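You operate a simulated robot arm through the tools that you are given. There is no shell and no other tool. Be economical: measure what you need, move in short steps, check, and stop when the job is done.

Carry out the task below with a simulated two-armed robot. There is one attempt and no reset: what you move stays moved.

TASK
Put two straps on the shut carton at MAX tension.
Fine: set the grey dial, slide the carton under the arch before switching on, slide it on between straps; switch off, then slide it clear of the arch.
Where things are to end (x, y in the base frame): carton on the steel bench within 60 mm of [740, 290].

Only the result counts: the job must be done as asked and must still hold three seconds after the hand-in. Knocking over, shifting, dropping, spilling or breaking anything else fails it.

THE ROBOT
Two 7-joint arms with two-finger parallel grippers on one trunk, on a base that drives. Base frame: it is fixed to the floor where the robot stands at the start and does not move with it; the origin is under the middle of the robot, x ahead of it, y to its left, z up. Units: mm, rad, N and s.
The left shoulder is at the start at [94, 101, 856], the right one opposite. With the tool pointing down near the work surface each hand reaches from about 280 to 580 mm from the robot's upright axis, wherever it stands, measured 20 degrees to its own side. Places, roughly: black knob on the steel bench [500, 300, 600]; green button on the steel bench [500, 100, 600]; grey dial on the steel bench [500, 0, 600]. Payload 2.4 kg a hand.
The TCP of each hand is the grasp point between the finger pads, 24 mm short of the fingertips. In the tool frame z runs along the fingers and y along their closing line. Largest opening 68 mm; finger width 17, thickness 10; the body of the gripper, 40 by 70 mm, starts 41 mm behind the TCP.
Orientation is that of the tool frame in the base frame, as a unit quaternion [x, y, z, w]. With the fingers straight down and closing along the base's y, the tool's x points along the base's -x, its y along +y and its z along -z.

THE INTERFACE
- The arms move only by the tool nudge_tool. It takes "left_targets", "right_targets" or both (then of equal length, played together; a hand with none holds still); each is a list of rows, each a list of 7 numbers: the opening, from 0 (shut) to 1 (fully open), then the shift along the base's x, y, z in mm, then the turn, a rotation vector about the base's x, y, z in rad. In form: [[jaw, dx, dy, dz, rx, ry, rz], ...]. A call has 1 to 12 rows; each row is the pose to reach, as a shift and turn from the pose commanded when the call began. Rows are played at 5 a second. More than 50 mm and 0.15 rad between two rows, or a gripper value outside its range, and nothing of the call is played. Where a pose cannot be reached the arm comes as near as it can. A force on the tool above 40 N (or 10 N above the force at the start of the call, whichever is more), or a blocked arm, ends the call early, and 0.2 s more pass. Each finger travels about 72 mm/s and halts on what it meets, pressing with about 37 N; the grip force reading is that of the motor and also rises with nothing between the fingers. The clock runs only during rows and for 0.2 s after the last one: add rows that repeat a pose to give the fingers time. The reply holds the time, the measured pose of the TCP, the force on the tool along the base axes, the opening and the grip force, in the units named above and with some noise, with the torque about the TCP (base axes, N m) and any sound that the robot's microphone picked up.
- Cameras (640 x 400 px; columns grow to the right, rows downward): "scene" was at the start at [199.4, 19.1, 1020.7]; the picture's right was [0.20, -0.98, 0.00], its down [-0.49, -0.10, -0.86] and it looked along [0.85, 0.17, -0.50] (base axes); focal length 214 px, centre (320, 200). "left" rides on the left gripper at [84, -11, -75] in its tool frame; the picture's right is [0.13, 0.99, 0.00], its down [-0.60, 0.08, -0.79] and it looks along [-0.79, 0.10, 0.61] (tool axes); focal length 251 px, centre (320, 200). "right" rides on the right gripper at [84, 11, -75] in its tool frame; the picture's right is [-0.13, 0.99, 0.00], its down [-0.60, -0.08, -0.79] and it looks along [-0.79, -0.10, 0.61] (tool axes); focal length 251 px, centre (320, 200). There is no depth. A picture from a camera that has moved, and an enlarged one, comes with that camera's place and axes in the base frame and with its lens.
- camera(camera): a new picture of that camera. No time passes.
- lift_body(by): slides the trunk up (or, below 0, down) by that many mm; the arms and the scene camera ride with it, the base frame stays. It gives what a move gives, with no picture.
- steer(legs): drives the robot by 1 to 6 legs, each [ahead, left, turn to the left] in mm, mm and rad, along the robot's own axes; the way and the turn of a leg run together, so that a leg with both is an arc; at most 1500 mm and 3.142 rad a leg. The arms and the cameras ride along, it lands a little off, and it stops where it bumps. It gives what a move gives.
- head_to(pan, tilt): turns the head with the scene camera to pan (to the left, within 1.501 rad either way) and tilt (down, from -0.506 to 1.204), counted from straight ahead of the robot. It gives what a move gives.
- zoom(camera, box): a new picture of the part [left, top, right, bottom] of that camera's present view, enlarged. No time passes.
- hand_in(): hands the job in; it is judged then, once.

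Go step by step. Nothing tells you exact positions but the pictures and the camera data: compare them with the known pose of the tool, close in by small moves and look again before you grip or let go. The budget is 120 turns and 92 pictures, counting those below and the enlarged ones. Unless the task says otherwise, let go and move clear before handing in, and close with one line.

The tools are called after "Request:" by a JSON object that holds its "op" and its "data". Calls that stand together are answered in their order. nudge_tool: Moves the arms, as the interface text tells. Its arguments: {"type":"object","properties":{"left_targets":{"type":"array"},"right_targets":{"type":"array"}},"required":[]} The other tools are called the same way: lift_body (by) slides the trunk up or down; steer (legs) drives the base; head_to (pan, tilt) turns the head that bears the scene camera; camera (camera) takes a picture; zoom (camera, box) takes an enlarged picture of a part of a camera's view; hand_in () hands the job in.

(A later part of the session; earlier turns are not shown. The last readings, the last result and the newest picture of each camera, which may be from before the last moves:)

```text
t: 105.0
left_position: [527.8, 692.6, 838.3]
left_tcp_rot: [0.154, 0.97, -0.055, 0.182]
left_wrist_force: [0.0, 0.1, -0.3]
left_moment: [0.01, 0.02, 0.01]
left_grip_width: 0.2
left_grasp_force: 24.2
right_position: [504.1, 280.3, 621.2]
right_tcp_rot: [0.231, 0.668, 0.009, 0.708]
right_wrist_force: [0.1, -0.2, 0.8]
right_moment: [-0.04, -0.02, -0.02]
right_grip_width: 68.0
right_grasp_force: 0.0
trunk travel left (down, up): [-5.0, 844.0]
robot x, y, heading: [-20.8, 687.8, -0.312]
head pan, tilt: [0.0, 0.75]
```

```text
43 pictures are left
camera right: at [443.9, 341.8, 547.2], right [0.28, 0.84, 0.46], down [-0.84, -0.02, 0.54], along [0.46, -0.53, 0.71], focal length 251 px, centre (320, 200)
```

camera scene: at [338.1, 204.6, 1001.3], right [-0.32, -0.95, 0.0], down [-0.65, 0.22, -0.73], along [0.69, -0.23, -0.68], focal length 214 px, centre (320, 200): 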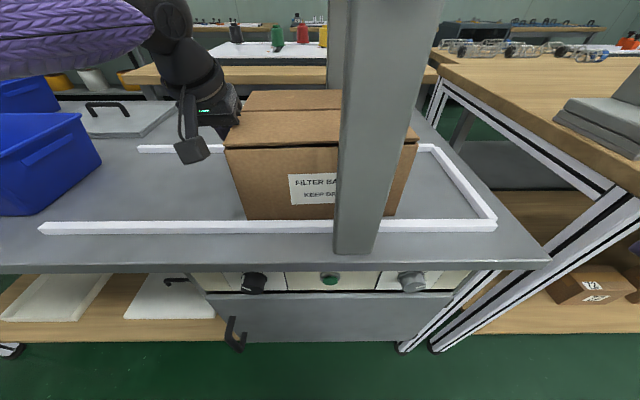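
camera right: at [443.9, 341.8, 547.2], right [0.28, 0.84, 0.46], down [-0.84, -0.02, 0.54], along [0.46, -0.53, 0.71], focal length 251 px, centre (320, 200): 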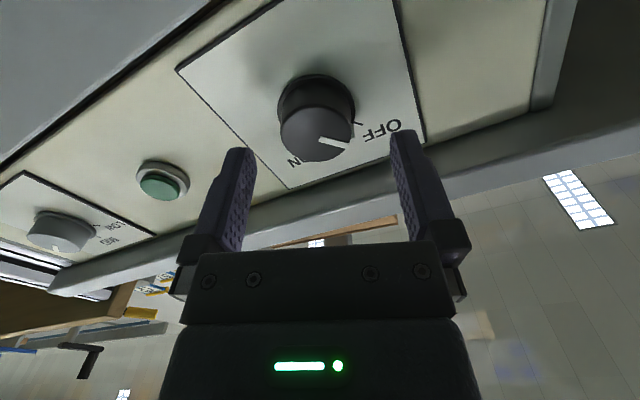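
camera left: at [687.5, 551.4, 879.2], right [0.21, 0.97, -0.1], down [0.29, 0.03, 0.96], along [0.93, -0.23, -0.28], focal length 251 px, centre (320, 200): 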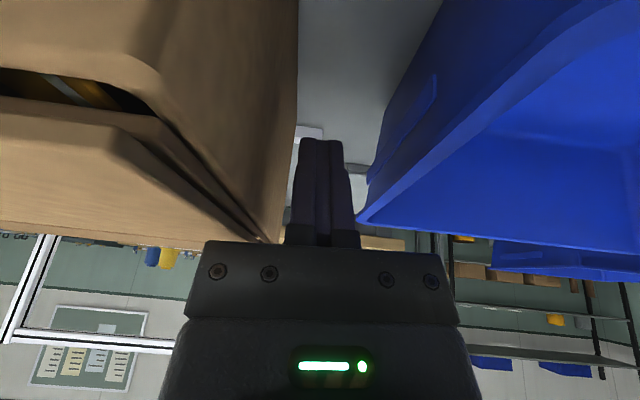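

Request:
{"op": "nudge_tool", "data": {"right_targets": [[1, 9, -3, 1, 0, 0, 0], [1, 18, -7, 2, 0, 0, 0], [1, 25, -9, 3, 0, 0, 0], [1, 25, -9, 3, 0, 0, 0]]}}

Request:
{"op": "camera", "data": {"camera": "right"}}

Request:
{"op": "camera", "data": {"camera": "scene"}}

```text
t: 106.0
left_position: [527.2, 691.5, 838.7]
left_tcp_rot: [0.152, 0.97, -0.056, 0.183]
left_wrist_force: [0.0, 0.3, -0.2]
left_moment: [-0.02, -0.02, 0.02]
left_grip_width: 0.0
left_grasp_force: 23.7
right_position: [528.0, 272.6, 624.9]
right_tcp_rot: [0.231, 0.668, 0.009, 0.708]
right_wrist_force: [-0.2, 0.1, 0.0]
right_moment: [0.01, 0.0, 0.01]
right_grip_width: 68.1
right_grasp_force: 0.2
trunk travel left (down, up): [-5.0, 844.0]
robot x, y, heading: [-20.2, 681.6, -0.314]
head pan, tilt: [0.0, 0.75]
```

```text
42 pictures are left
camera right: at [468.4, 333.3, 550.6], right [0.28, 0.84, 0.46], down [-0.84, -0.02, 0.54], along [0.46, -0.53, 0.71], focal length 251 px, centre (320, 200)
```

right: 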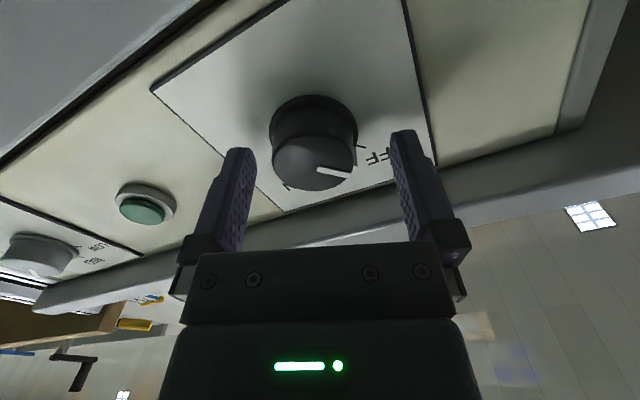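

```text
41 pictures are left
camera scene: at [188.7, 616.1, 927.9], right [-0.3, -0.95, 0.0], down [-0.65, 0.21, -0.73], along [0.7, -0.22, -0.68], focal length 214 px, centre (320, 200)
```

scene: 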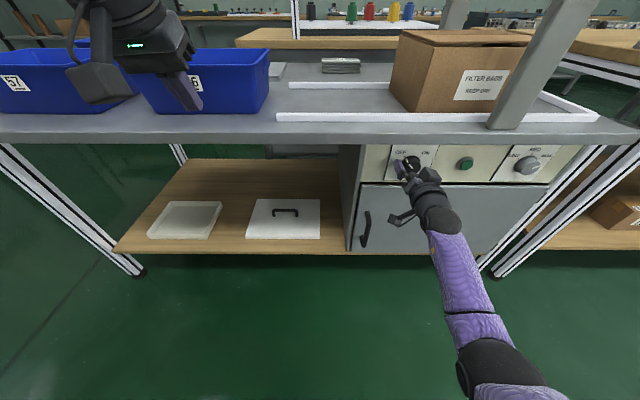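

Two-view triangulation places the knob cap at m≈424, centred between the fingers. I'll move in 5 mm and grip.

Request:
{"op": "nudge_tool", "data": {"right_targets": [[1, 5, -1.6, -1, 0, 0, 0], [0.6, 5, -1.6, -1, 0, 0, 0], [0.2, 5, -1.6, -1, 0, 0, 0], [0.2, 5, -1.6, -1, 0, 0, 0]]}}

```text
t: 107.0
left_position: [528.6, 689.5, 838.5]
left_tcp_rot: [0.156, 0.969, -0.056, 0.181]
left_wrist_force: [0.6, 0.4, -0.8]
left_moment: [-0.01, 0.04, -0.03]
left_grip_width: 0.3
left_grasp_force: 23.0
right_position: [532.2, 267.4, 624.6]
right_tcp_rot: [0.231, 0.668, 0.009, 0.707]
right_wrist_force: [-1.3, -18.8, -3.2]
right_moment: [0.13, 0.45, -0.61]
right_grip_width: 40.4
right_grasp_force: 45.2
trunk travel left (down, up): [-5.0, 844.0]
robot x, y, heading: [-20.1, 682.6, -0.312]
head pan, tilt: [0.0, 0.75]
```

Request:
{"op": "nudge_tool", "data": {"right_targets": [[0.2, 0, -2.5, 0, 0, 0, 0], [0.2, 0, -2.5, 0, 0.138, -0.045, 0], [0.2, 0, -2.5, 0, 0.276, -0.09, 0], [0.2, 0, -2, 0, 0.414, -0.135, 0], [0.2, 0, -1, 0, 0.552, -0.18, 0], [0.2, 0, 0, 0, 0.69, -0.225, 0], [0.2, 0, 0, 0, 0.828, -0.27, 0], [0.2, 0, 0, 0, 0.966, -0.315, 0]]}}

Request:
{"op": "camera", "data": {"camera": "right"}}

```text
t: 108.8
left_position: [527.3, 690.2, 838.9]
left_tcp_rot: [0.155, 0.969, -0.056, 0.183]
left_wrist_force: [-0.6, -0.4, 0.0]
left_moment: [-0.02, -0.03, -0.02]
left_grip_width: 0.0
left_grasp_force: 22.9
right_position: [533.2, 268.7, 625.2]
right_tcp_rot: [0.528, 0.471, 0.352, 0.612]
right_wrist_force: [-20.7, -10.1, -7.7]
right_moment: [0.08, 0.37, -0.48]
right_grip_width: 40.7
right_grasp_force: 44.5
trunk travel left (down, up): [-5.0, 844.0]
robot x, y, heading: [-23.8, 682.7, -0.311]
head pan, tilt: [0.0, 0.75]
```

```text
40 pictures are left
camera right: at [487.5, 373.3, 618.9], right [0.03, 0.07, 1.0], down [-0.94, -0.33, 0.05], along [0.33, -0.94, 0.06], focal length 251 px, centre (320, 200)
```

right: 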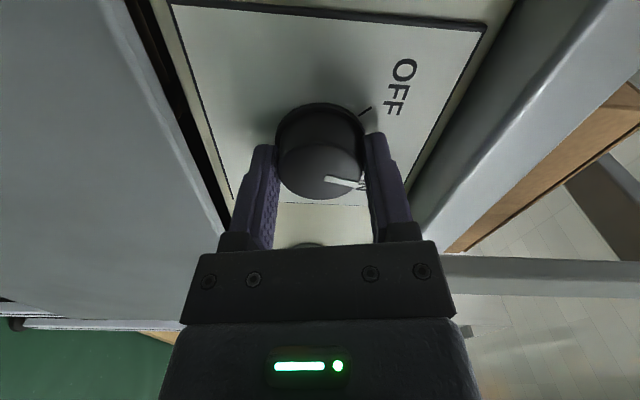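

Request:
{"op": "nudge_tool", "data": {"right_targets": [[0.2, 0, -1, 0, 0.13, -0.043, 0], [0.2, 0, -1, 0, 0.26, -0.085, 0], [0.2, 0, -1, 0, 0.39, -0.128, 0], [0.2, 0, -1, 0, 0.52, -0.17, 0], [0.2, 0, -1, 0, 0.58, -0.19, 0], [0.2, 0, -1, 0, 0.58, -0.19, 0]]}}

Request:
{"op": "zoom", "data": {"camera": "scene", "box": [370, 135, 450, 185]}}

Request:
{"op": "camera", "data": {"camera": "right"}}

```text
t: 110.2
left_position: [526.5, 692.0, 839.2]
left_tcp_rot: [0.154, 0.969, -0.056, 0.184]
left_wrist_force: [0.6, 0.1, -0.6]
left_moment: [-0.02, -0.02, -0.01]
left_grip_width: 0.0
left_grasp_force: 23.7
right_position: [532.4, 269.4, 626.2]
right_tcp_rot: [0.645, 0.292, 0.521, 0.477]
right_wrist_force: [-17.6, -6.6, -0.3]
right_moment: [-0.75, 0.08, 0.02]
right_grip_width: 41.1
right_grasp_force: 44.4
trunk travel left (down, up): [-5.0, 844.0]
robot x, y, heading: [-19.0, 684.0, -0.311]
head pan, tilt: [0.0, 0.75]
```

```text
8.00 times, centred on (410, 160) of scene
camera zoom: at [187.7, 615.9, 928.2], right [-0.3, -0.95, 0.0], down [-0.65, 0.21, -0.73], along [0.7, -0.22, -0.68], focal length 1716 px, centre (-400, 520)
```

zoom: 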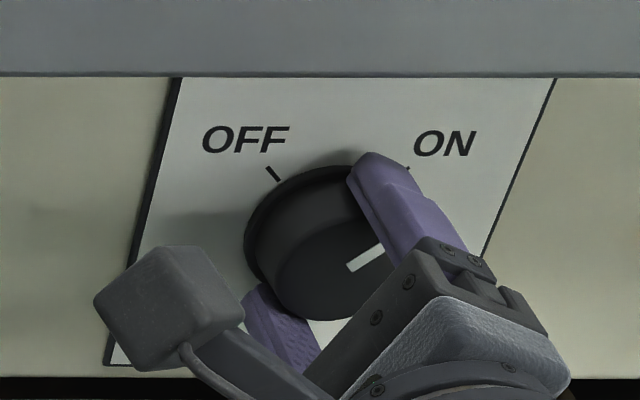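

```text
38 pictures are left
camera right: at [484.0, 363.3, 669.7], right [-0.16, -0.48, 0.86], down [-0.92, -0.25, -0.31], along [0.37, -0.84, -0.4], focal length 251 px, centre (320, 200)
```

right: 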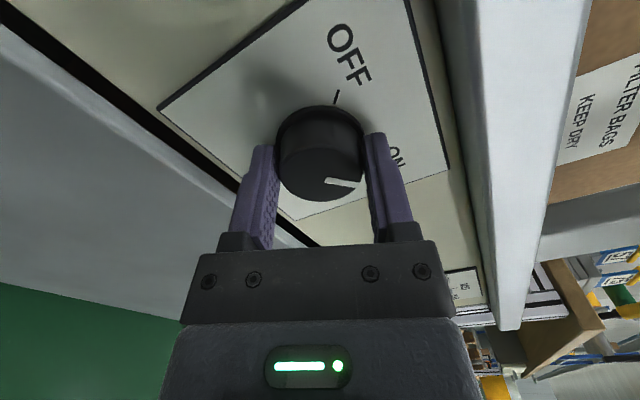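

Request:
{"op": "nudge_tool", "data": {"right_targets": [[0.6, 0, 0, 0, 0, 0, 0], [1, 0, 0, 0, 0, 0, 0], [1, -14, 4.5, 0, 0, 0, 0], [1, -38, 12, 0, 0, 0, 0], [1, -60, 19, 0, 0, 0, 0]]}}

Request:
{"op": "zoom", "data": {"camera": "scene", "box": [370, 135, 450, 185]}}

Request:
{"op": "zoom", "data": {"camera": "right", "box": [200, 0, 500, 200]}}

```text
t: 111.5
left_position: [528.9, 691.1, 837.9]
left_tcp_rot: [0.155, 0.969, -0.057, 0.182]
left_wrist_force: [0.2, -0.3, 1.2]
left_moment: [0.0, 0.04, 0.0]
left_grip_width: 0.0
left_grasp_force: 23.5
right_position: [472.3, 288.2, 625.2]
right_tcp_rot: [0.644, 0.292, 0.52, 0.478]
right_wrist_force: [0.0, -0.1, 0.1]
right_moment: [0.0, -0.01, 0.0]
right_grip_width: 67.9
right_grasp_force: 0.1
trunk travel left (down, up): [-5.0, 844.0]
robot x, y, heading: [-23.2, 678.4, -0.311]
head pan, tilt: [0.0, 0.75]
```

```text
8.00 times, centred on (410, 160) of scene
camera zoom: at [188.7, 616.1, 927.9], right [-0.3, -0.95, 0.0], down [-0.65, 0.21, -0.73], along [0.7, -0.22, -0.68], focal length 1716 px, centre (-400, 520)
```

zoom: 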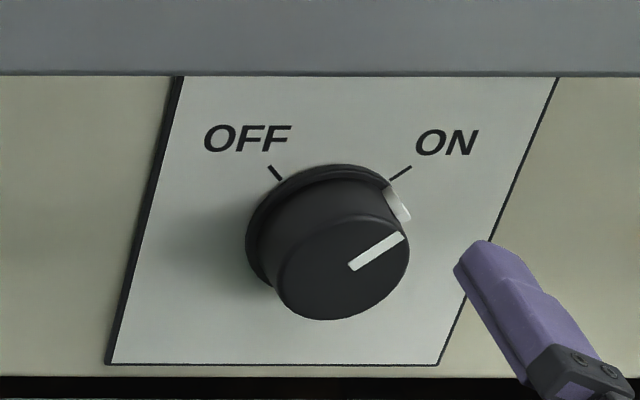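

```text
2.00 times, centred on (350, 100) of right
camera zoom: at [423.9, 382.2, 667.7], right [-0.16, -0.48, 0.86], down [-0.92, -0.25, -0.31], along [0.36, -0.84, -0.4], focal length 503 px, centre (260, 400)
```

zoom: 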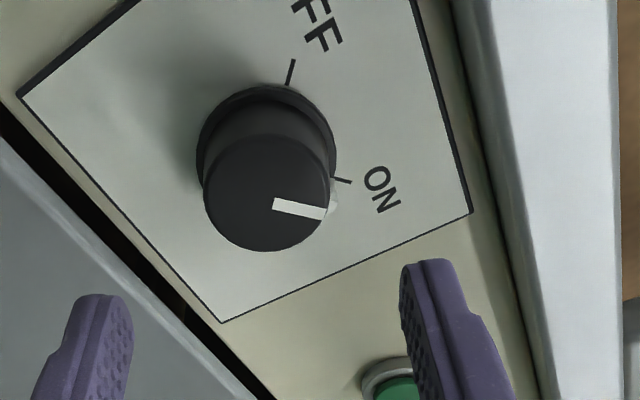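

The knob is ON. Now I'll drive right to the green button and close the jaws.

Request:
{"op": "steer", "data": {"legs": [[0, -142, 0]]}}

Request:
{"op": "nudge_tool", "data": {"right_targets": [[0, 0, 0, 0, 0, 0, 0], [0, 0, 0, 0, 0, 0, 0], [0, 0, 0, 0, 0, 0, 0], [0, 0, 0, 0, 0, 0, 0], [0, 0, 0, 0, 0, 0, 0]]}}

Request:
{"op": "camera", "data": {"camera": "right"}}

Request:
{"op": "camera", "data": {"camera": "scene"}}

```text
t: 112.8
left_position: [483.7, 555.9, 839.3]
left_tcp_rot: [0.154, 0.969, -0.055, 0.183]
left_wrist_force: [-0.3, 0.2, -0.8]
left_moment: [-0.01, 0.03, -0.02]
left_grip_width: 0.2
left_grasp_force: 24.0
right_position: [429.8, 152.3, 624.4]
right_tcp_rot: [0.645, 0.292, 0.52, 0.478]
right_wrist_force: [0.1, 1.3, -0.1]
right_moment: [0.02, 0.01, -0.04]
right_grip_width: 68.1
right_grasp_force: 0.0
trunk travel left (down, up): [-5.0, 844.0]
robot x, y, heading: [-64.0, 545.6, -0.303]
head pan, tilt: [0.0, 0.75]
```

```text
t: 114.0
left_position: [484.7, 555.4, 838.7]
left_tcp_rot: [0.154, 0.969, -0.056, 0.184]
left_wrist_force: [-1.0, -0.4, -0.8]
left_moment: [0.0, 0.01, -0.01]
left_grip_width: 0.0
left_grasp_force: 24.3
right_position: [429.3, 151.6, 623.4]
right_tcp_rot: [0.645, 0.292, 0.52, 0.478]
right_wrist_force: [0.2, 0.3, 0.0]
right_moment: [0.0, 0.02, -0.03]
right_grip_width: 0.2
right_grasp_force: 23.2
trunk travel left (down, up): [-5.0, 844.0]
robot x, y, heading: [-63.0, 546.4, -0.3]
head pan, tilt: [0.0, 0.75]
```

```text
35 pictures are left
camera right: at [380.9, 245.8, 667.6], right [-0.16, -0.48, 0.86], down [-0.92, -0.25, -0.31], along [0.36, -0.84, -0.4], focal length 251 px, centre (320, 200)
```

right: 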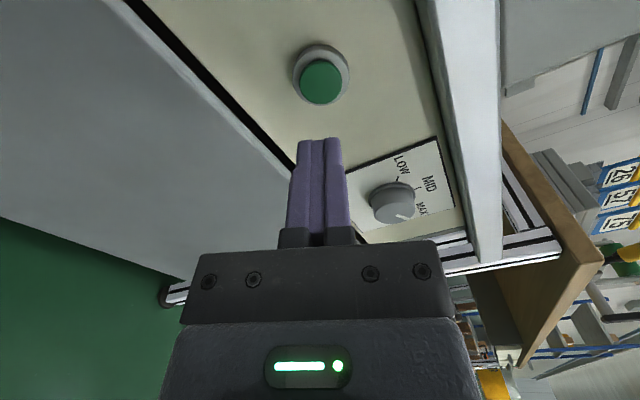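

```text
34 pictures are left
camera scene: at [145.4, 479.9, 927.9], right [-0.3, -0.95, 0.0], down [-0.65, 0.21, -0.73], along [0.7, -0.22, -0.68], focal length 214 px, centre (320, 200)
```

scene: 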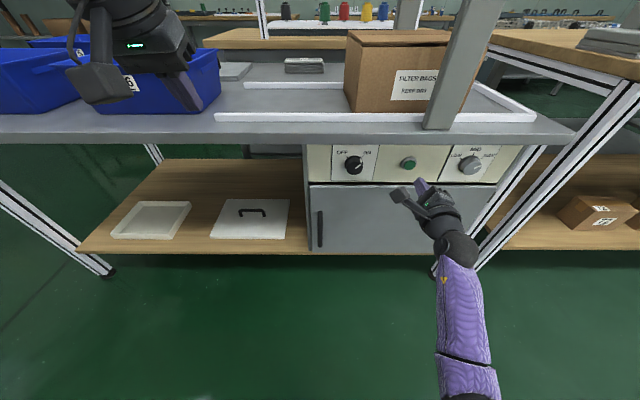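

Button aligned. I'll advance and press gently.

Request:
{"op": "nudge_tool", "data": {"right_targets": [[0, 14, -4.5, 1, 0, 0, 0], [0, 28.5, -9, 2, 0, 0, 0], [0, 43, -14, 2.5, 0, 0, 0], [0, 53, -17, 2.5, 0, 0, 0], [0, 57, -18.6, 2.5, 0, 0, 0]]}}

Request:
{"op": "nudge_tool", "data": {"right_targets": [[0, 2, -0.6, 0, 0, 0, 0], [0, 4, -1.3, 0, 0, 0, 0], [0, 6, -2, 0, 0, 0, 0], [0, 8, -2.6, 0, 0, 0, 0], [0, 10, -3.2, 0, 0, 0, 0], [0, 12, -3.9, 0, 0, 0, 0]]}}

```text
t: 115.2
left_position: [484.2, 555.2, 838.2]
left_tcp_rot: [0.155, 0.969, -0.056, 0.182]
left_wrist_force: [0.1, 0.0, 0.5]
left_moment: [0.0, 0.01, 0.0]
left_grip_width: 0.2
left_grasp_force: 24.0
right_position: [486.5, 133.6, 629.1]
right_tcp_rot: [0.645, 0.293, 0.519, 0.478]
right_wrist_force: [-2.8, 1.3, -0.4]
right_moment: [0.0, 0.01, 0.01]
right_grip_width: 0.0
right_grasp_force: 24.0
trunk travel left (down, up): [-5.0, 844.0]
robot x, y, heading: [-63.5, 548.3, -0.304]
head pan, tilt: [0.0, 0.75]
heard: click
```

```text
t: 116.1
left_position: [480.4, 554.8, 841.1]
left_tcp_rot: [0.156, 0.969, -0.056, 0.183]
left_wrist_force: [-0.2, 0.0, -0.2]
left_moment: [0.01, 0.0, -0.03]
left_grip_width: 0.2
left_grasp_force: 23.4
right_position: [489.1, 132.1, 628.4]
right_tcp_rot: [0.645, 0.292, 0.52, 0.478]
right_wrist_force: [-27.9, 15.4, 3.3]
right_moment: [0.04, -0.1, 0.14]
right_grip_width: 0.0
right_grasp_force: 23.8
trunk travel left (down, up): [-5.0, 844.0]
robot x, y, heading: [-64.2, 549.2, -0.306]
head pan, tilt: [0.0, 0.75]
stopped in row 4 (right hand): the force on the tool passed its limit at 43 N (the readings are from after the stop); the commanded pose is now the measured one
```

A click was heard. I'll back off, let the cycle run and look at the carton.

Request:
{"op": "nudge_tool", "data": {"right_targets": [[0, -10, 3.3, 0, 0, 0, 0], [0, -30, 10, 0, 0, 0, 0], [0, -60, 19.5, 0, 0, 0, 0], [0, -60, 19.5, 0, 0, 0, 0], [0, -60, 19.5, 0, 0, 0, 0], [0, -60, 19.5, 0, 0, 0, 0], [0, -60, 19.5, 0, 0, 0, 0], [0, -60, 19.5, 0, 0, 0, 0], [0, -60, 19.5, 0, 0, 0, 0]]}}

Request:
{"op": "zoom", "data": {"camera": "scene", "box": [310, 0, 550, 180]}}

```text
t: 118.1
left_position: [484.4, 554.3, 837.2]
left_tcp_rot: [0.154, 0.97, -0.056, 0.182]
left_wrist_force: [-0.3, -0.3, -0.3]
left_moment: [0.07, -0.02, -0.02]
left_grip_width: 0.0
left_grasp_force: 23.6
right_position: [431.6, 150.8, 625.4]
right_tcp_rot: [0.646, 0.293, 0.518, 0.477]
right_wrist_force: [0.8, 0.7, -0.6]
right_moment: [-0.01, -0.02, 0.01]
right_grip_width: 0.0
right_grasp_force: 23.5
trunk travel left (down, up): [-5.0, 844.0]
robot x, y, heading: [-66.2, 547.1, -0.311]
head pan, tilt: [0.0, 0.75]
```

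```text
2.22 times, centred on (430, 90) of scene
camera zoom: at [144.8, 479.9, 927.9], right [-0.3, -0.95, 0.0], down [-0.65, 0.21, -0.73], along [0.7, -0.22, -0.68], focal length 477 px, centre (76, 444)
```

zoom: 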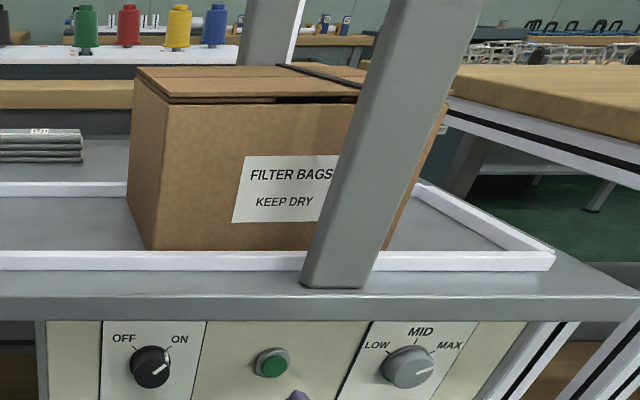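

A black strap is visible on top and the first strap is on. Next I'll fold the right arm back, then return to push the carton on.

Request:
{"op": "nudge_tool", "data": {"right_targets": [[0, -26, 8.5, 8, 0.041, 0.125, 0], [0, -52, 17, 18, 0.082, 0.25, 0], [0, -78, 25.5, 30, 0.122, 0.374, 0], [0, -104, 34, 45, 0.163, 0.498, 0], [0, -130, 42.5, 60, 0.204, 0.623, 0], [0, -156, 51, 80, 0.245, 0.747, 0], [0, -182, 59.5, 100, 0.285, 0.872, 0], [0, -208, 68, 120, 0.326, 0.996, 0], [0, -234, 76.5, 140, 0.367, 1.12, 0], [0, -260, 85, 160, 0.408, 1.245, 0], [0, -275, 90, 180, 0.448, 1.37, 0], [0, -285, 93, 195, 0.489, 1.494, 0]]}}

Request:
{"op": "lift_body", "data": {"by": 70}}

```text
t: 120.7
left_position: [484.4, 556.0, 838.3]
left_tcp_rot: [0.154, 0.969, -0.056, 0.183]
left_wrist_force: [-0.1, -1.0, 0.1]
left_moment: [0.0, -0.02, 0.04]
left_grip_width: 0.1
left_grasp_force: 23.7
right_position: [149.6, 244.8, 819.6]
right_tcp_rot: [0.911, 0.413, -0.003, -0.003]
right_wrist_force: [-0.1, -0.6, 0.2]
right_moment: [0.0, 0.02, 0.0]
right_grip_width: 0.2
right_grasp_force: 23.7
right hand out of reach, approached as far as the arm can: row 2, 3, 12
trunk travel left (down, up): [-5.0, 844.0]
robot x, y, heading: [-63.9, 546.3, -0.31]
head pan, tilt: [0.0, 0.75]
```

```text
t: 121.8
left_position: [484.5, 555.3, 908.5]
left_tcp_rot: [0.155, 0.969, -0.056, 0.182]
left_wrist_force: [-0.1, -0.4, 0.5]
left_moment: [-0.01, 0.02, -0.02]
left_grip_width: 0.2
left_grasp_force: 23.3
right_position: [149.2, 245.8, 889.6]
right_tcp_rot: [0.91, 0.414, -0.004, -0.001]
right_wrist_force: [0.2, 0.3, -0.2]
right_moment: [0.0, 0.01, -0.03]
right_grip_width: 0.0
right_grasp_force: 24.0
trunk travel left (down, up): [-75.0, 774.0]
robot x, y, heading: [-61.9, 548.7, -0.302]
head pan, tilt: [0.0, 0.75]
```

Request:
{"op": "steer", "data": {"legs": [[0, 0, -0.014], [0, -220, 0], [294, 0, 0]]}}

Request:
{"op": "camera", "data": {"camera": "scene"}}

Request:
{"op": "camera", "data": {"camera": "left"}}

```text
t: 125.4
left_position: [692.4, 245.5, 908.6]
left_tcp_rot: [0.164, 0.968, -0.057, 0.182]
left_wrist_force: [0.1, 0.7, 0.0]
left_moment: [0.0, 0.0, 0.01]
left_grip_width: 0.3
left_grasp_force: 23.6
right_position: [351.2, -58.3, 888.7]
right_tcp_rot: [0.915, 0.404, -0.003, -0.001]
right_wrist_force: [0.0, -0.2, -0.5]
right_moment: [-0.02, 0.02, -0.03]
right_grip_width: 0.0
right_grasp_force: 23.7
trunk travel left (down, up): [-75.0, 774.0]
robot x, y, heading: [143.8, 242.1, -0.333]
head pan, tilt: [0.0, 0.75]
```

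```text
32 pictures are left
camera scene: at [327.1, 183.5, 1001.3], right [-0.32, -0.95, 0.0], down [-0.65, 0.22, -0.73], along [0.69, -0.24, -0.68], focal length 214 px, centre (320, 200)
```

scene: 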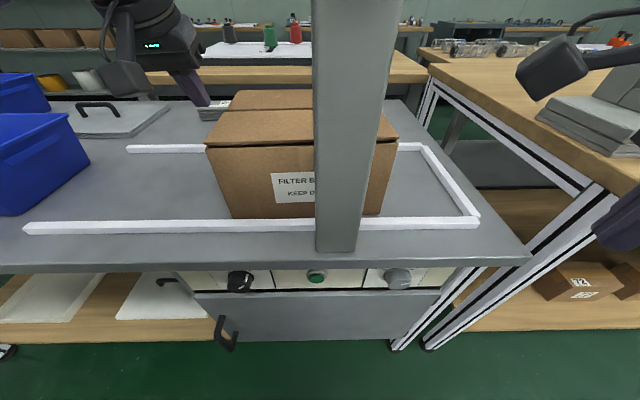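

```text
31 pictures are left
camera left: at [590.0, 271.7, 948.2], right [0.22, 0.97, -0.1], down [0.29, 0.03, 0.96], along [0.93, -0.24, -0.28], focal length 251 px, centre (320, 200)
```

left: 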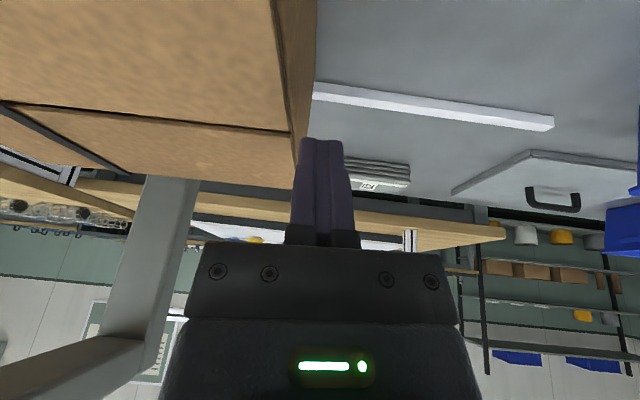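

The strap shows on the carton top. I'll tilt the left hand so that its wrist leans away from the arch, then lower behind the carton.

Request:
{"op": "nudge_tool", "data": {"left_targets": [[0, 2, 6, 0, -0.07, 0.023, 0], [0, 5, 14, 0, -0.14, 0.046, 0], [0, 6, 18, 0, -0.21, 0.07, 0], [0, 6, 18, 0, -0.285, 0.093, 0], [0, 6, 18, -18, -0.285, 0.093, 0], [0, 6, 18, -36, -0.285, 0.093, 0], [0, 6, 18, -54, -0.285, 0.093, 0], [0, 6, 18, -70, -0.285, 0.093, 0], [0, 6, 18, -70, -0.285, 0.093, 0]]}}

Request:
{"op": "camera", "data": {"camera": "scene"}}

```text
t: 127.4
left_position: [697.5, 261.2, 836.8]
left_tcp_rot: [0.134, 0.957, -0.203, 0.159]
left_wrist_force: [-0.2, -0.5, 0.2]
left_moment: [0.03, -0.01, 0.02]
left_grip_width: 0.0
left_grasp_force: 23.5
right_position: [350.6, -59.6, 888.8]
right_tcp_rot: [0.915, 0.404, -0.003, -0.002]
right_wrist_force: [0.0, -0.3, 0.3]
right_moment: [-0.01, 0.02, -0.02]
right_grip_width: 0.0
right_grasp_force: 23.6
trunk travel left (down, up): [-75.0, 774.0]
robot x, y, heading: [144.7, 244.7, -0.327]
head pan, tilt: [0.0, 0.75]
```

```text
30 pictures are left
camera scene: at [327.2, 183.6, 1001.3], right [-0.32, -0.95, 0.0], down [-0.65, 0.22, -0.73], along [0.69, -0.24, -0.68], focal length 214 px, centre (320, 200)
```

scene: 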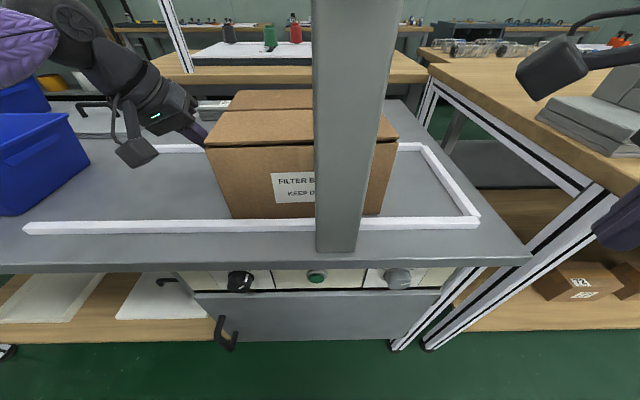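

Request:
{"op": "steer", "data": {"legs": [[0, -110, 0]]}}

Request:
{"op": "camera", "data": {"camera": "scene"}}

```text
t: 128.6
left_position: [662.7, 156.9, 837.4]
left_tcp_rot: [0.135, 0.957, -0.203, 0.159]
left_wrist_force: [-0.1, -0.6, 1.4]
left_moment: [0.0, 0.0, -0.01]
left_grip_width: 0.0
left_grasp_force: 23.8
right_position: [316.0, -163.5, 888.1]
right_tcp_rot: [0.915, 0.404, -0.004, -0.001]
right_wrist_force: [-0.6, -0.2, -0.3]
right_moment: [0.0, -0.01, 0.0]
right_grip_width: 0.0
right_grasp_force: 23.8
trunk travel left (down, up): [-75.0, 774.0]
robot x, y, heading: [107.6, 141.2, -0.326]
head pan, tilt: [0.0, 0.75]
```

```text
29 pictures are left
camera scene: at [291.5, 79.5, 1001.3], right [-0.32, -0.95, 0.0], down [-0.65, 0.22, -0.73], along [0.69, -0.24, -0.68], focal length 214 px, centre (320, 200)
```

scene: 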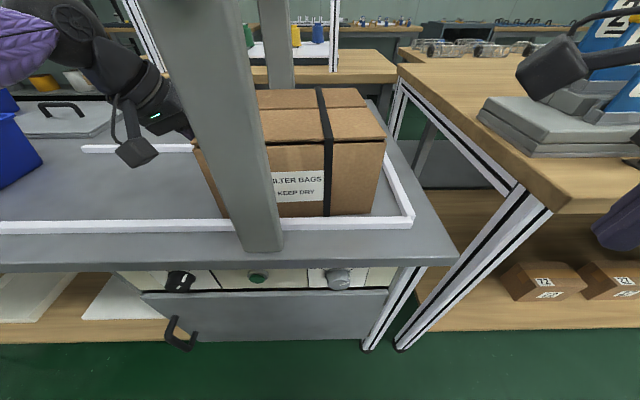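

Strap 1 is clearly around the carton, now about 91 mm right of the slot. I'll nudge it another 20 mm for spacing, then withdraw.

Request:
{"op": "nudge_tool", "data": {"left_targets": [[0, -3, -10, 0, 0, 0, 0], [0, -6, -19, 0, 0, 0, 0], [0, -6, -19, 0, 0, 0, 0], [0, 1, 3, 0, 0, 0, 0], [0, 8, 25, 20, 0, 0, 0], [0, 8, 25, 45, 0, 0, 0], [0, 8, 25, 70, 0, 0, 0]]}}

Request:
{"op": "camera", "data": {"camera": "scene"}}

```text
t: 130.2
left_position: [669.2, 182.5, 907.4]
left_tcp_rot: [0.135, 0.957, -0.203, 0.158]
left_wrist_force: [-0.3, 0.0, -0.2]
left_moment: [0.0, 0.03, -0.03]
left_grip_width: 0.0
left_grasp_force: 24.0
right_position: [314.8, -162.7, 888.2]
right_tcp_rot: [0.915, 0.404, -0.004, -0.001]
right_wrist_force: [0.2, 0.2, 0.5]
right_moment: [0.02, 0.02, -0.04]
right_grip_width: 0.0
right_grasp_force: 23.8
trunk travel left (down, up): [-75.0, 774.0]
robot x, y, heading: [109.7, 141.3, -0.328]
head pan, tilt: [0.0, 0.75]
```

```text
28 pictures are left
camera scene: at [291.5, 79.4, 1001.3], right [-0.32, -0.95, 0.0], down [-0.65, 0.22, -0.73], along [0.69, -0.24, -0.68], focal length 214 px, centre (320, 200)
```

scene: 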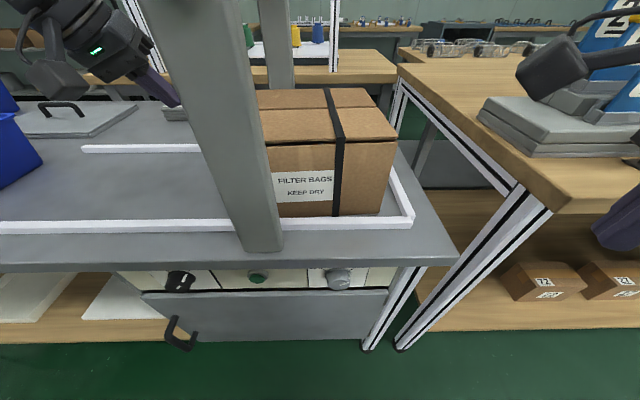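

Spacing about 108 mm. I'll now go back to the button with the right hand.

Request:
{"op": "steer", "data": {"legs": [[-293, 0, 0.01], [0, 332, 0]]}}

Request:
{"op": "lift_body", "data": {"by": -70}}

Request:
{"op": "nudge_tool", "data": {"right_targets": [[0, 22, -7, -16, -0.033, -0.1, 0], [0, 44, -14, -33, -0.066, -0.2, 0], [0, 66, -21, -50, -0.098, -0.3, 0], [0, 88, -28, -66, -0.13, -0.4, 0], [0, 110, -35, -83, -0.163, -0.5, 0], [0, 132, -43, -100, -0.196, -0.6, 0], [0, 154, -50, -116, -0.23, -0.7, 0], [0, 176, -57, -133, -0.262, -0.8, 0], [0, 198, -64, -150, -0.293, -0.88, 0], [0, 220, -71, -166, -0.293, -0.88, 0], [0, 243, -79, -183, -0.293, -0.88, 0], [0, 243, -79, -193, -0.293, -0.88, 0]]}}

```text
t: 134.0
left_position: [496.6, 604.2, 908.6]
left_tcp_rot: [0.127, 0.958, -0.201, 0.159]
left_wrist_force: [1.0, 0.0, -0.5]
left_moment: [-0.03, 0.04, 0.0]
left_grip_width: 0.0
left_grasp_force: 23.4
right_position: [149.0, 252.8, 888.7]
right_tcp_rot: [0.912, 0.411, -0.003, 0.0]
right_wrist_force: [0.4, 1.4, 0.0]
right_moment: [-0.04, 0.02, 0.01]
right_grip_width: 0.0
right_grasp_force: 24.2
trunk travel left (down, up): [-75.0, 774.0]
robot x, y, heading: [-59.8, 556.2, -0.314]
head pan, tilt: [0.0, 0.75]
```

```text
t: 135.1
left_position: [496.7, 604.0, 838.5]
left_tcp_rot: [0.127, 0.958, -0.201, 0.16]
left_wrist_force: [-0.1, -0.2, -1.0]
left_moment: [0.02, 0.01, -0.01]
left_grip_width: 0.1
left_grasp_force: 23.2
right_position: [149.8, 252.6, 818.2]
right_tcp_rot: [0.912, 0.411, -0.003, -0.002]
right_wrist_force: [-0.4, -0.4, 0.5]
right_moment: [0.0, 0.03, -0.01]
right_grip_width: 0.0
right_grasp_force: 23.5
trunk travel left (down, up): [-5.0, 844.0]
robot x, y, heading: [-63.2, 552.1, -0.321]
head pan, tilt: [0.0, 0.75]
```

```text
t: 137.7
left_position: [499.1, 603.7, 837.4]
left_tcp_rot: [0.127, 0.958, -0.202, 0.16]
left_wrist_force: [0.7, -0.3, 0.0]
left_moment: [0.01, -0.03, -0.01]
left_grip_width: 0.0
left_grasp_force: 23.2
right_position: [391.1, 173.2, 624.9]
right_tcp_rot: [0.817, 0.368, 0.325, 0.302]
right_wrist_force: [0.7, 0.0, 0.2]
right_moment: [0.01, 0.01, 0.0]
right_grip_width: 0.0
right_grasp_force: 23.6
trunk travel left (down, up): [-5.0, 844.0]
robot x, y, heading: [-64.9, 555.1, -0.313]
head pan, tilt: [0.0, 0.75]
```

Request:
{"op": "nudge_tool", "data": {"right_targets": [[0, 6, -4, 0, -0.04, -0.124, 0], [0, 12, -7, 0, -0.081, -0.248, 0], [0, 18, -11, 0, -0.121, -0.371, 0], [0, 24, -15, 0, -0.162, -0.495, 0], [0, 31, -18, 0, -0.202, -0.619, 0], [0, 31, -18, 0, -0.202, -0.619, 0]]}}

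Request:
{"op": "camera", "data": {"camera": "right"}}

```text
t: 139.1
left_position: [497.5, 602.7, 837.2]
left_tcp_rot: [0.128, 0.958, -0.202, 0.16]
left_wrist_force: [-0.2, -0.2, 0.1]
left_moment: [0.01, 0.01, -0.03]
left_grip_width: 0.0
left_grasp_force: 23.4
right_position: [420.7, 153.6, 623.2]
right_tcp_rot: [0.646, 0.289, 0.519, 0.479]
right_wrist_force: [-0.2, 0.0, 0.6]
right_moment: [-0.01, -0.03, 0.0]
right_grip_width: 0.0
right_grasp_force: 23.7
right hand out of reach, approached as far as the arm can: row 2, 3, 4
trunk travel left (down, up): [-5.0, 844.0]
robot x, y, heading: [-61.2, 555.7, -0.316]
head pan, tilt: [0.0, 0.75]
```

```text
27 pictures are left
camera right: at [373.2, 247.1, 667.6], right [-0.16, -0.48, 0.86], down [-0.92, -0.24, -0.31], along [0.36, -0.84, -0.4], focal length 251 px, centre (320, 200)
```

right: 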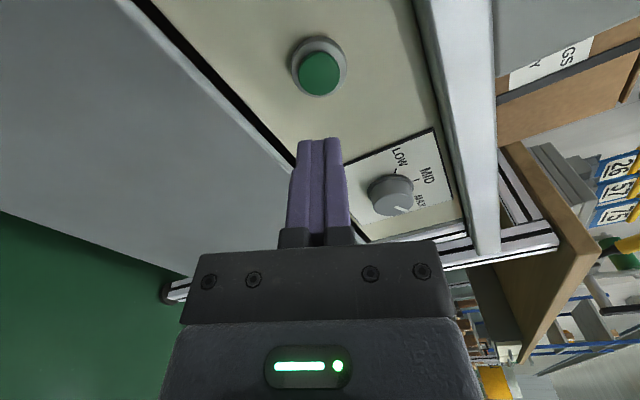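

Same pose as before the first press, so I'll press again.

Request:
{"op": "nudge_tool", "data": {"right_targets": [[0, 16, -5, 2, 0, 0, 0], [0, 32, -10, 4, 0, 0, 0], [0, 48, -15, 5, 0, 0, 0], [0, 58, -18, 5, 0, 0, 0], [0, 64, -20, 5, 0, 0, 0], [0, 67, -21, 5, 0, 0, 0]]}}

```text
t: 140.5
left_position: [497.2, 604.0, 839.4]
left_tcp_rot: [0.129, 0.958, -0.203, 0.16]
left_wrist_force: [1.1, -0.5, -0.3]
left_moment: [-0.02, -0.01, 0.0]
left_grip_width: 0.1
left_grasp_force: 23.7
right_position: [488.3, 135.2, 631.0]
right_tcp_rot: [0.645, 0.289, 0.521, 0.479]
right_wrist_force: [-7.5, 4.4, -1.1]
right_moment: [0.05, -0.02, 0.12]
right_grip_width: 0.0
right_grasp_force: 24.1
trunk travel left (down, up): [-5.0, 844.0]
robot x, y, heading: [-65.3, 557.3, -0.316]
head pan, tilt: [0.0, 0.75]
heard: click
```

Click heard. I'll withdraw, open the jaws and look for the second strap before turning the knob off.

Request:
{"op": "nudge_tool", "data": {"right_targets": [[0, -10, 3.3, 0, 0, 0, 0], [0, -30, 10, -3, 0, 0, 0], [0, -62, 20, -6, 0, 0, 0], [1, -62, 20, -6, 0, 0, 0], [1, -62, 20, -6, 0, 0, 0], [1, -62, 20, -6, 0, 0, 0], [1, -62, 20, -6, 0, 0, 0], [1, -62, 20, -6, 0, 0, 0]]}}

Request:
{"op": "zoom", "data": {"camera": "scene", "box": [310, 0, 550, 180]}}

```text
t: 142.3
left_position: [497.6, 605.4, 837.1]
left_tcp_rot: [0.129, 0.958, -0.201, 0.16]
left_wrist_force: [0.9, 0.4, 1.3]
left_moment: [-0.02, -0.01, 0.01]
left_grip_width: 0.3
left_grasp_force: 23.5
right_position: [427.5, 157.5, 623.9]
right_tcp_rot: [0.645, 0.288, 0.521, 0.479]
right_wrist_force: [0.4, 0.2, -1.1]
right_moment: [0.0, 0.0, -0.04]
right_grip_width: 68.0
right_grasp_force: 0.1
trunk travel left (down, up): [-5.0, 844.0]
robot x, y, heading: [-64.3, 551.8, -0.315]
head pan, tilt: [0.0, 0.75]
```

```text
2.22 times, centred on (430, 90) of scene
camera zoom: at [145.9, 487.8, 927.9], right [-0.31, -0.95, 0.0], down [-0.65, 0.21, -0.73], along [0.69, -0.23, -0.68], focal length 477 px, centre (76, 444)
```

zoom: 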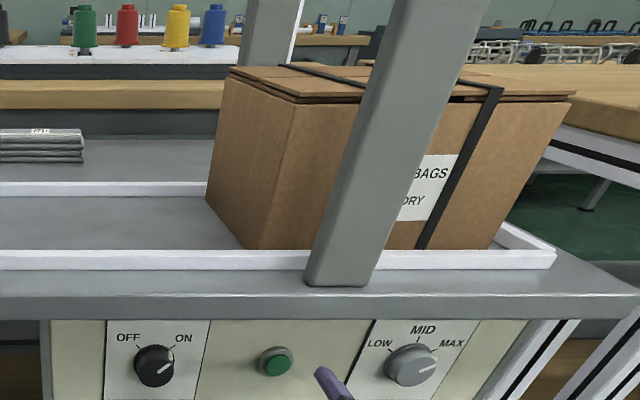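

Second strap is on. Driving left to the knob to switch off.

Request:
{"op": "steer", "data": {"legs": [[0, 139, 0]]}}

Request:
{"op": "camera", "data": {"camera": "right"}}

```text
t: 143.6
left_position: [541.5, 738.1, 837.2]
left_tcp_rot: [0.128, 0.958, -0.202, 0.161]
left_wrist_force: [0.5, 0.7, 0.3]
left_moment: [0.0, -0.02, 0.0]
left_grip_width: 0.1
left_grasp_force: 23.6
right_position: [471.8, 290.3, 623.9]
right_tcp_rot: [0.645, 0.289, 0.521, 0.478]
right_wrist_force: [0.2, 0.2, 0.5]
right_moment: [0.02, 0.01, -0.02]
right_grip_width: 67.8
right_grasp_force: 0.0
trunk travel left (down, up): [-5.0, 844.0]
robot x, y, heading: [-20.2, 688.1, -0.317]
head pan, tilt: [0.0, 0.75]
```

```text
25 pictures are left
camera right: at [423.6, 384.2, 667.7], right [-0.16, -0.48, 0.86], down [-0.92, -0.25, -0.31], along [0.36, -0.84, -0.4], focal length 251 px, centre (320, 200)
```

right: 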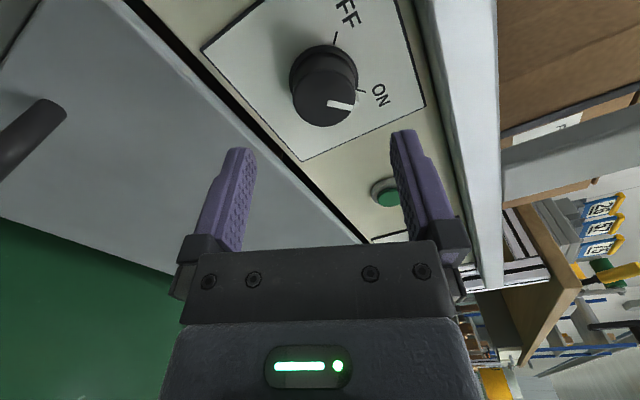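

Request:
{"op": "nudge_tool", "data": {"right_targets": [[1, 15, -6, 1, 0, 0, 0], [1, 30, -12, 2, 0, 0, 0], [1, 45, -16.5, 2, 0, 0, 0], [1, 60, -21, 2, 0, 0, 0], [0.6, 60, -21, 2, 0, 0, 0], [0.2, 60, -21, 2, 0, 0, 0], [0.2, 60, -21, 2, 0, 0, 0]]}}

Request:
{"op": "nudge_tool", "data": {"right_targets": [[0.2, 0, 0, 0, -0.138, 0.045, 0], [0.2, 0, 0, 0, -0.276, 0.09, 0], [0.2, 0, 0, 0, -0.414, 0.135, 0], [0.2, 0, 0, 0, -0.552, 0.18, 0], [0.2, 0, 0, 0, -0.69, 0.225, 0], [0.2, 0, 0, 0, -0.828, 0.27, 0]]}}

Request:
{"op": "camera", "data": {"camera": "right"}}

```text
t: 145.2
left_position: [542.1, 738.1, 838.3]
left_tcp_rot: [0.127, 0.958, -0.202, 0.16]
left_wrist_force: [0.8, 0.2, 0.3]
left_moment: [-0.07, 0.01, -0.03]
left_grip_width: 0.0
left_grasp_force: 23.7
right_position: [532.7, 267.4, 625.7]
right_tcp_rot: [0.645, 0.289, 0.52, 0.479]
right_wrist_force: [0.2, 3.5, -4.9]
right_moment: [0.04, 0.14, 0.14]
right_grip_width: 40.8
right_grasp_force: 45.0
trunk travel left (down, up): [-5.0, 844.0]
robot x, y, heading: [-17.6, 690.1, -0.308]
head pan, tilt: [0.0, 0.75]
```

```text
t: 146.6
left_position: [543.1, 736.4, 836.6]
left_tcp_rot: [0.127, 0.958, -0.201, 0.159]
left_wrist_force: [0.2, 0.6, 0.0]
left_moment: [0.01, 0.03, 0.0]
left_grip_width: 0.0
left_grasp_force: 23.6
right_position: [533.0, 268.4, 623.8]
right_tcp_rot: [0.462, 0.534, 0.271, 0.654]
right_wrist_force: [12.9, -10.5, -6.8]
right_moment: [0.01, -0.09, -0.56]
right_grip_width: 41.1
right_grasp_force: 45.2
trunk travel left (down, up): [-5.0, 844.0]
robot x, y, heading: [-23.9, 691.9, -0.32]
head pan, tilt: [0.0, 0.75]
```

```text
24 pictures are left
camera right: at [486.1, 368.3, 596.6], right [0.1, 0.31, 0.94], down [-0.93, -0.3, 0.2], along [0.34, -0.9, 0.26], focal length 251 px, centre (320, 200)
```

right: 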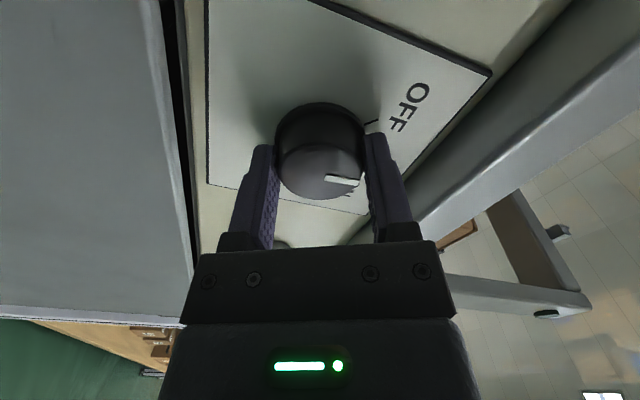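

Request:
{"op": "nudge_tool", "data": {"right_targets": [[0.2, 1, -1, 0, -0.13, 0.043, 0], [0.2, 1, -1, 0, -0.26, 0.085, 0], [0.2, 1, -1, 0, -0.39, 0.128, 0], [0.2, 1, -1, 0, -0.52, 0.17, 0], [0.2, 1, -1, 0, -0.65, 0.212, 0], [0.2, 1, -1, 0, -0.72, 0.235, 0], [0.2, 1, -1, 0, -0.72, 0.235, 0]]}}

Request:
{"op": "nudge_tool", "data": {"right_targets": [[0.6, 0, 0, 0, 0, 0, 0], [1, 0, 0, 0, 0, 0, 0], [1, -14, 4.5, 0, 0, 0, 0], [1, -38, 12, 0, 0, 0, 0], [1, -70, 23, 0, 0, 0, 0]]}}

Request:
{"op": "zoom", "data": {"camera": "scene", "box": [370, 135, 450, 185]}}

```text
t: 148.2
left_position: [541.1, 737.5, 837.5]
left_tcp_rot: [0.128, 0.958, -0.201, 0.16]
left_wrist_force: [0.1, -0.3, -0.8]
left_moment: [-0.01, -0.01, -0.01]
left_grip_width: 0.0
left_grasp_force: 23.0
right_position: [532.6, 267.5, 625.9]
right_tcp_rot: [0.23, 0.667, 0.012, 0.709]
right_wrist_force: [-14.1, -8.6, -11.3]
right_moment: [0.23, 0.6, -0.35]
right_grip_width: 40.9
right_grasp_force: 45.0
trunk travel left (down, up): [-5.0, 844.0]
robot x, y, heading: [-22.9, 692.1, -0.323]
head pan, tilt: [0.0, 0.75]
```

```text
t: 149.4
left_position: [542.0, 737.8, 838.2]
left_tcp_rot: [0.128, 0.958, -0.202, 0.16]
left_wrist_force: [0.8, -0.4, -0.4]
left_moment: [0.01, -0.03, 0.01]
left_grip_width: 0.0
left_grasp_force: 23.5
right_position: [463.0, 293.2, 626.5]
right_tcp_rot: [0.23, 0.666, 0.013, 0.709]
right_wrist_force: [-0.7, 0.4, 0.5]
right_moment: [0.04, 0.02, 0.0]
right_grip_width: 68.3
right_grasp_force: 0.1
trunk travel left (down, up): [-5.0, 844.0]
robot x, y, heading: [-20.3, 686.8, -0.311]
head pan, tilt: [0.0, 0.75]
```

```text
8.00 times, centred on (410, 160) of scene
camera zoom: at [189.7, 622.0, 927.9], right [-0.31, -0.95, 0.0], down [-0.65, 0.21, -0.73], along [0.7, -0.23, -0.68], focal length 1716 px, centre (-400, 520)
```

zoom: 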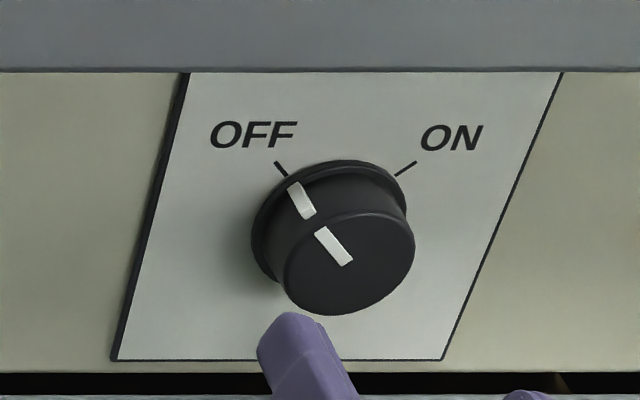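

The knob is OFF. To push the carton back out to the left, the right hand must reach through the arch from its right side, pointing mostly along the bench and down. I'll fold both arms into suitable poses first.

Request:
{"op": "nudge_tool", "data": {"left_targets": [[0, -25, 8, 5, 0.05, 0.035, 0], [0, -50, 16, 10, 0.1, 0.07, 0], [0, -75, 24, 15, 0.15, 0.105, 0], [0, -100, 32, 20, 0.2, 0.14, 0], [0, -125, 41, 25, 0.25, 0.175, 0], [0, -150, 49, 30, 0.3, 0.21, 0], [0, -175, 57, 35, 0.35, 0.245, 0], [0, -190, 62, 40, 0.4, 0.28, 0]], "right_targets": [[0, -8, 3, 13, 0.024, 0.072, 0], [0, -15, 5, 26, 0.047, 0.143, 0], [0, -22, 7, 39, 0.07, 0.215, 0], [0, -29, 9, 52, 0.094, 0.286, 0], [0, -36, 12, 65, 0.117, 0.357, 0], [0, -43, 14, 78, 0.14, 0.43, 0], [0, -50, 16, 90, 0.164, 0.5, 0], [0, -57, 19, 100, 0.187, 0.571, 0]]}}

Request:
{"op": "lift_body", "data": {"by": 70}}

```text
t: 151.2
left_position: [350.6, 801.7, 877.2]
left_tcp_rot: [0.128, 0.992, -0.023, -0.002]
left_wrist_force: [0.3, -0.1, -0.1]
left_moment: [0.0, 0.05, -0.01]
left_grip_width: 0.0
left_grasp_force: 24.0
right_position: [405.5, 309.7, 727.1]
right_tcp_rot: [0.288, 0.836, 0.01, 0.467]
right_wrist_force: [0.1, -0.3, 0.3]
right_moment: [-0.01, 0.0, 0.03]
right_grip_width: 0.2
right_grasp_force: 23.8
right hand out of reach, approached as far as the arm can: row 3, 4
trunk travel left (down, up): [-5.0, 844.0]
robot x, y, heading: [-16.6, 689.1, -0.317]
head pan, tilt: [0.0, 0.75]
```

```text
t: 152.3
left_position: [352.1, 799.2, 947.4]
left_tcp_rot: [0.128, 0.992, -0.024, -0.003]
left_wrist_force: [0.0, -0.7, 0.3]
left_moment: [0.0, 0.02, 0.0]
left_grip_width: 0.0
left_grasp_force: 23.3
right_position: [406.3, 309.5, 795.4]
right_tcp_rot: [0.289, 0.835, 0.009, 0.468]
right_wrist_force: [0.5, -0.2, -0.8]
right_moment: [-0.02, -0.01, -0.01]
right_grip_width: 0.1
right_grasp_force: 24.7
trunk travel left (down, up): [-75.0, 774.0]
robot x, y, heading: [-22.0, 684.8, -0.313]
head pan, tilt: [0.0, 0.75]
```

Request:
{"op": "nudge_tool", "data": {"right_targets": [[0, 4, 11, 2, 0, 0, 0.1], [0, 8, 22, 4, 0, 0, 0.2], [0, 12, 33, 6, 0, 0, 0.3], [0, 16, 45, 8, 0, 0, 0.4], [0, 19, 57, 10, 0, 0, 0.5], [0, 19, 57, 10, 0, 0, 0.5]]}}

```text
t: 153.7
left_position: [351.2, 800.1, 947.4]
left_tcp_rot: [0.128, 0.991, -0.022, -0.003]
left_wrist_force: [-0.2, -0.5, -0.2]
left_moment: [-0.02, 0.0, -0.03]
left_grip_width: 0.1
left_grasp_force: 23.7
right_position: [422.8, 366.9, 807.1]
right_tcp_rot: [0.072, 0.88, 0.125, 0.452]
right_wrist_force: [0.7, 0.1, -0.6]
right_moment: [0.0, 0.01, 0.0]
right_grip_width: 0.0
right_grasp_force: 23.5
trunk travel left (down, up): [-75.0, 774.0]
robot x, y, heading: [-16.3, 689.2, -0.311]
head pan, tilt: [0.0, 0.75]
```

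The right tool pose works (pitched about 34° down, yawed left). I'll drive to the right side of the arch and turn so that it points mostly along the bench, staying back for now.

Request:
{"op": "steer", "data": {"legs": [[0, -776, 0], [0, 0, 0.55]]}}

Request:
{"op": "head_to", "data": {"pan": -0.1, "tilt": 0.6}}

Request:
{"op": "camera", "data": {"camera": "scene"}}

```text
t: 159.5
left_position: [-7.2, 236.3, 947.8]
left_tcp_rot: [-0.143, 0.989, -0.023, 0.004]
left_wrist_force: [0.0, -0.5, 0.2]
left_moment: [-0.03, -0.01, 0.01]
left_grip_width: 0.0
left_grasp_force: 23.8
right_position: [279.3, -97.5, 806.8]
right_tcp_rot: [-0.167, 0.867, 0.242, 0.402]
right_wrist_force: [0.2, 0.4, -0.7]
right_moment: [0.02, -0.01, 0.01]
right_grip_width: 0.0
right_grasp_force: 23.5
trunk travel left (down, up): [-75.0, 774.0]
robot x, y, heading: [-269.4, -50.7, 0.229]
head pan, tilt: [0.0, 0.75]
```

```text
t: 160.2
left_position: [-5.5, 237.9, 947.4]
left_tcp_rot: [-0.144, 0.989, -0.024, 0.004]
left_wrist_force: [1.6, 0.4, 0.0]
left_moment: [0.0, -0.04, -0.02]
left_grip_width: 0.0
left_grasp_force: 24.1
right_position: [280.0, -96.7, 806.3]
right_tcp_rot: [-0.167, 0.868, 0.242, 0.401]
right_wrist_force: [0.0, 0.1, -0.4]
right_moment: [0.02, 0.01, -0.01]
right_grip_width: 0.2
right_grasp_force: 23.5
trunk travel left (down, up): [-75.0, 774.0]
robot x, y, heading: [-266.3, -50.7, 0.228]
head pan, tilt: [-0.099, 0.6]
```

```text
22 pictures are left
camera scene: at [-70.5, -12.9, 1014.2], right [0.13, -0.99, 0.0], down [-0.56, -0.07, -0.82], along [0.82, 0.11, -0.57], focal length 214 px, centre (320, 200)
```

scene: 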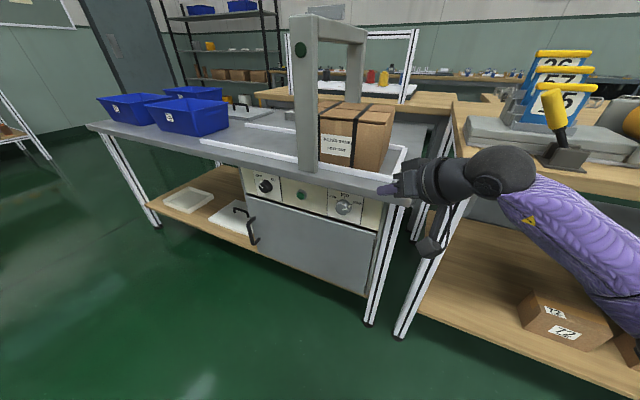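

Both straps are visible. The wooden table on the right is close to where my elbow would swing, so I'd rather yaw the tool further left relative to the robot and turn the base less.

Request:
{"op": "nudge_tool", "data": {"right_targets": [[0, -2, 10, 0, 0, 0, 0.1], [0, -4, 20, 0, 0, 0, 0.2], [0, -6, 30, 0, 0, 0, 0.3], [0, -9, 39, 0, 0, 0, 0.4], [0, -9, 39, 0, 0, 0, 0.5], [0, -9, 39, 0, 0, 0, 0.5]]}}

Request:
{"op": "head_to", "data": {"pan": -0.5, "tilt": 0.7}}

Request:
{"op": "camera", "data": {"camera": "scene"}}

```text
t: 161.6
left_position: [-5.9, 236.1, 948.0]
left_tcp_rot: [-0.144, 0.989, -0.023, 0.005]
left_wrist_force: [-0.4, 0.5, -0.8]
left_moment: [0.03, 0.02, 0.0]
left_grip_width: 0.0
left_grasp_force: 23.7
right_position: [271.7, -63.1, 807.2]
right_tcp_rot: [-0.314, 0.825, 0.308, 0.353]
right_wrist_force: [0.3, 0.1, 0.0]
right_moment: [0.03, 0.02, 0.02]
right_grip_width: 0.0
right_grasp_force: 23.3
right hand out of reach, approached as far as the arm can: row 4, 5, 6
trunk travel left (down, up): [-75.0, 774.0]
robot x, y, heading: [-266.0, -50.2, 0.235]
head pan, tilt: [-0.099, 0.6]
```

```text
t: 162.4
left_position: [-5.8, 235.7, 948.0]
left_tcp_rot: [-0.144, 0.989, -0.023, 0.005]
left_wrist_force: [0.2, 0.3, -0.3]
left_moment: [0.02, 0.02, 0.0]
left_grip_width: 0.0
left_grasp_force: 23.7
right_position: [272.2, -61.5, 805.6]
right_tcp_rot: [-0.315, 0.826, 0.308, 0.353]
right_wrist_force: [0.1, -0.1, 0.5]
right_moment: [0.03, -0.01, 0.03]
right_grip_width: 0.0
right_grasp_force: 23.4
trunk travel left (down, up): [-75.0, 774.0]
robot x, y, heading: [-266.3, -47.3, 0.233]
head pan, tilt: [-0.499, 0.7]
```

```text
21 pictures are left
camera scene: at [-76.3, -46.9, 1005.6], right [-0.27, -0.96, 0.0], down [-0.62, 0.17, -0.76], along [0.74, -0.2, -0.64], focal length 214 px, centre (320, 200)
```

scene: 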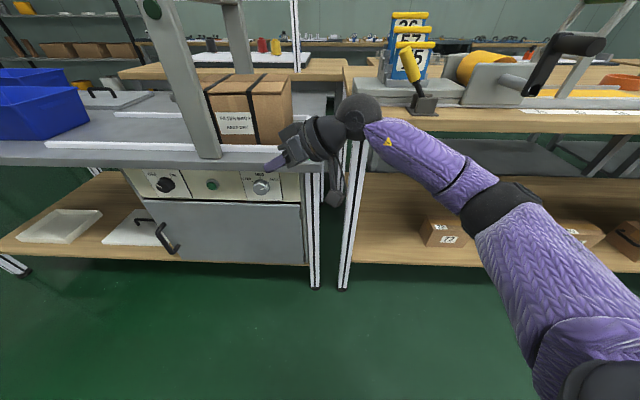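

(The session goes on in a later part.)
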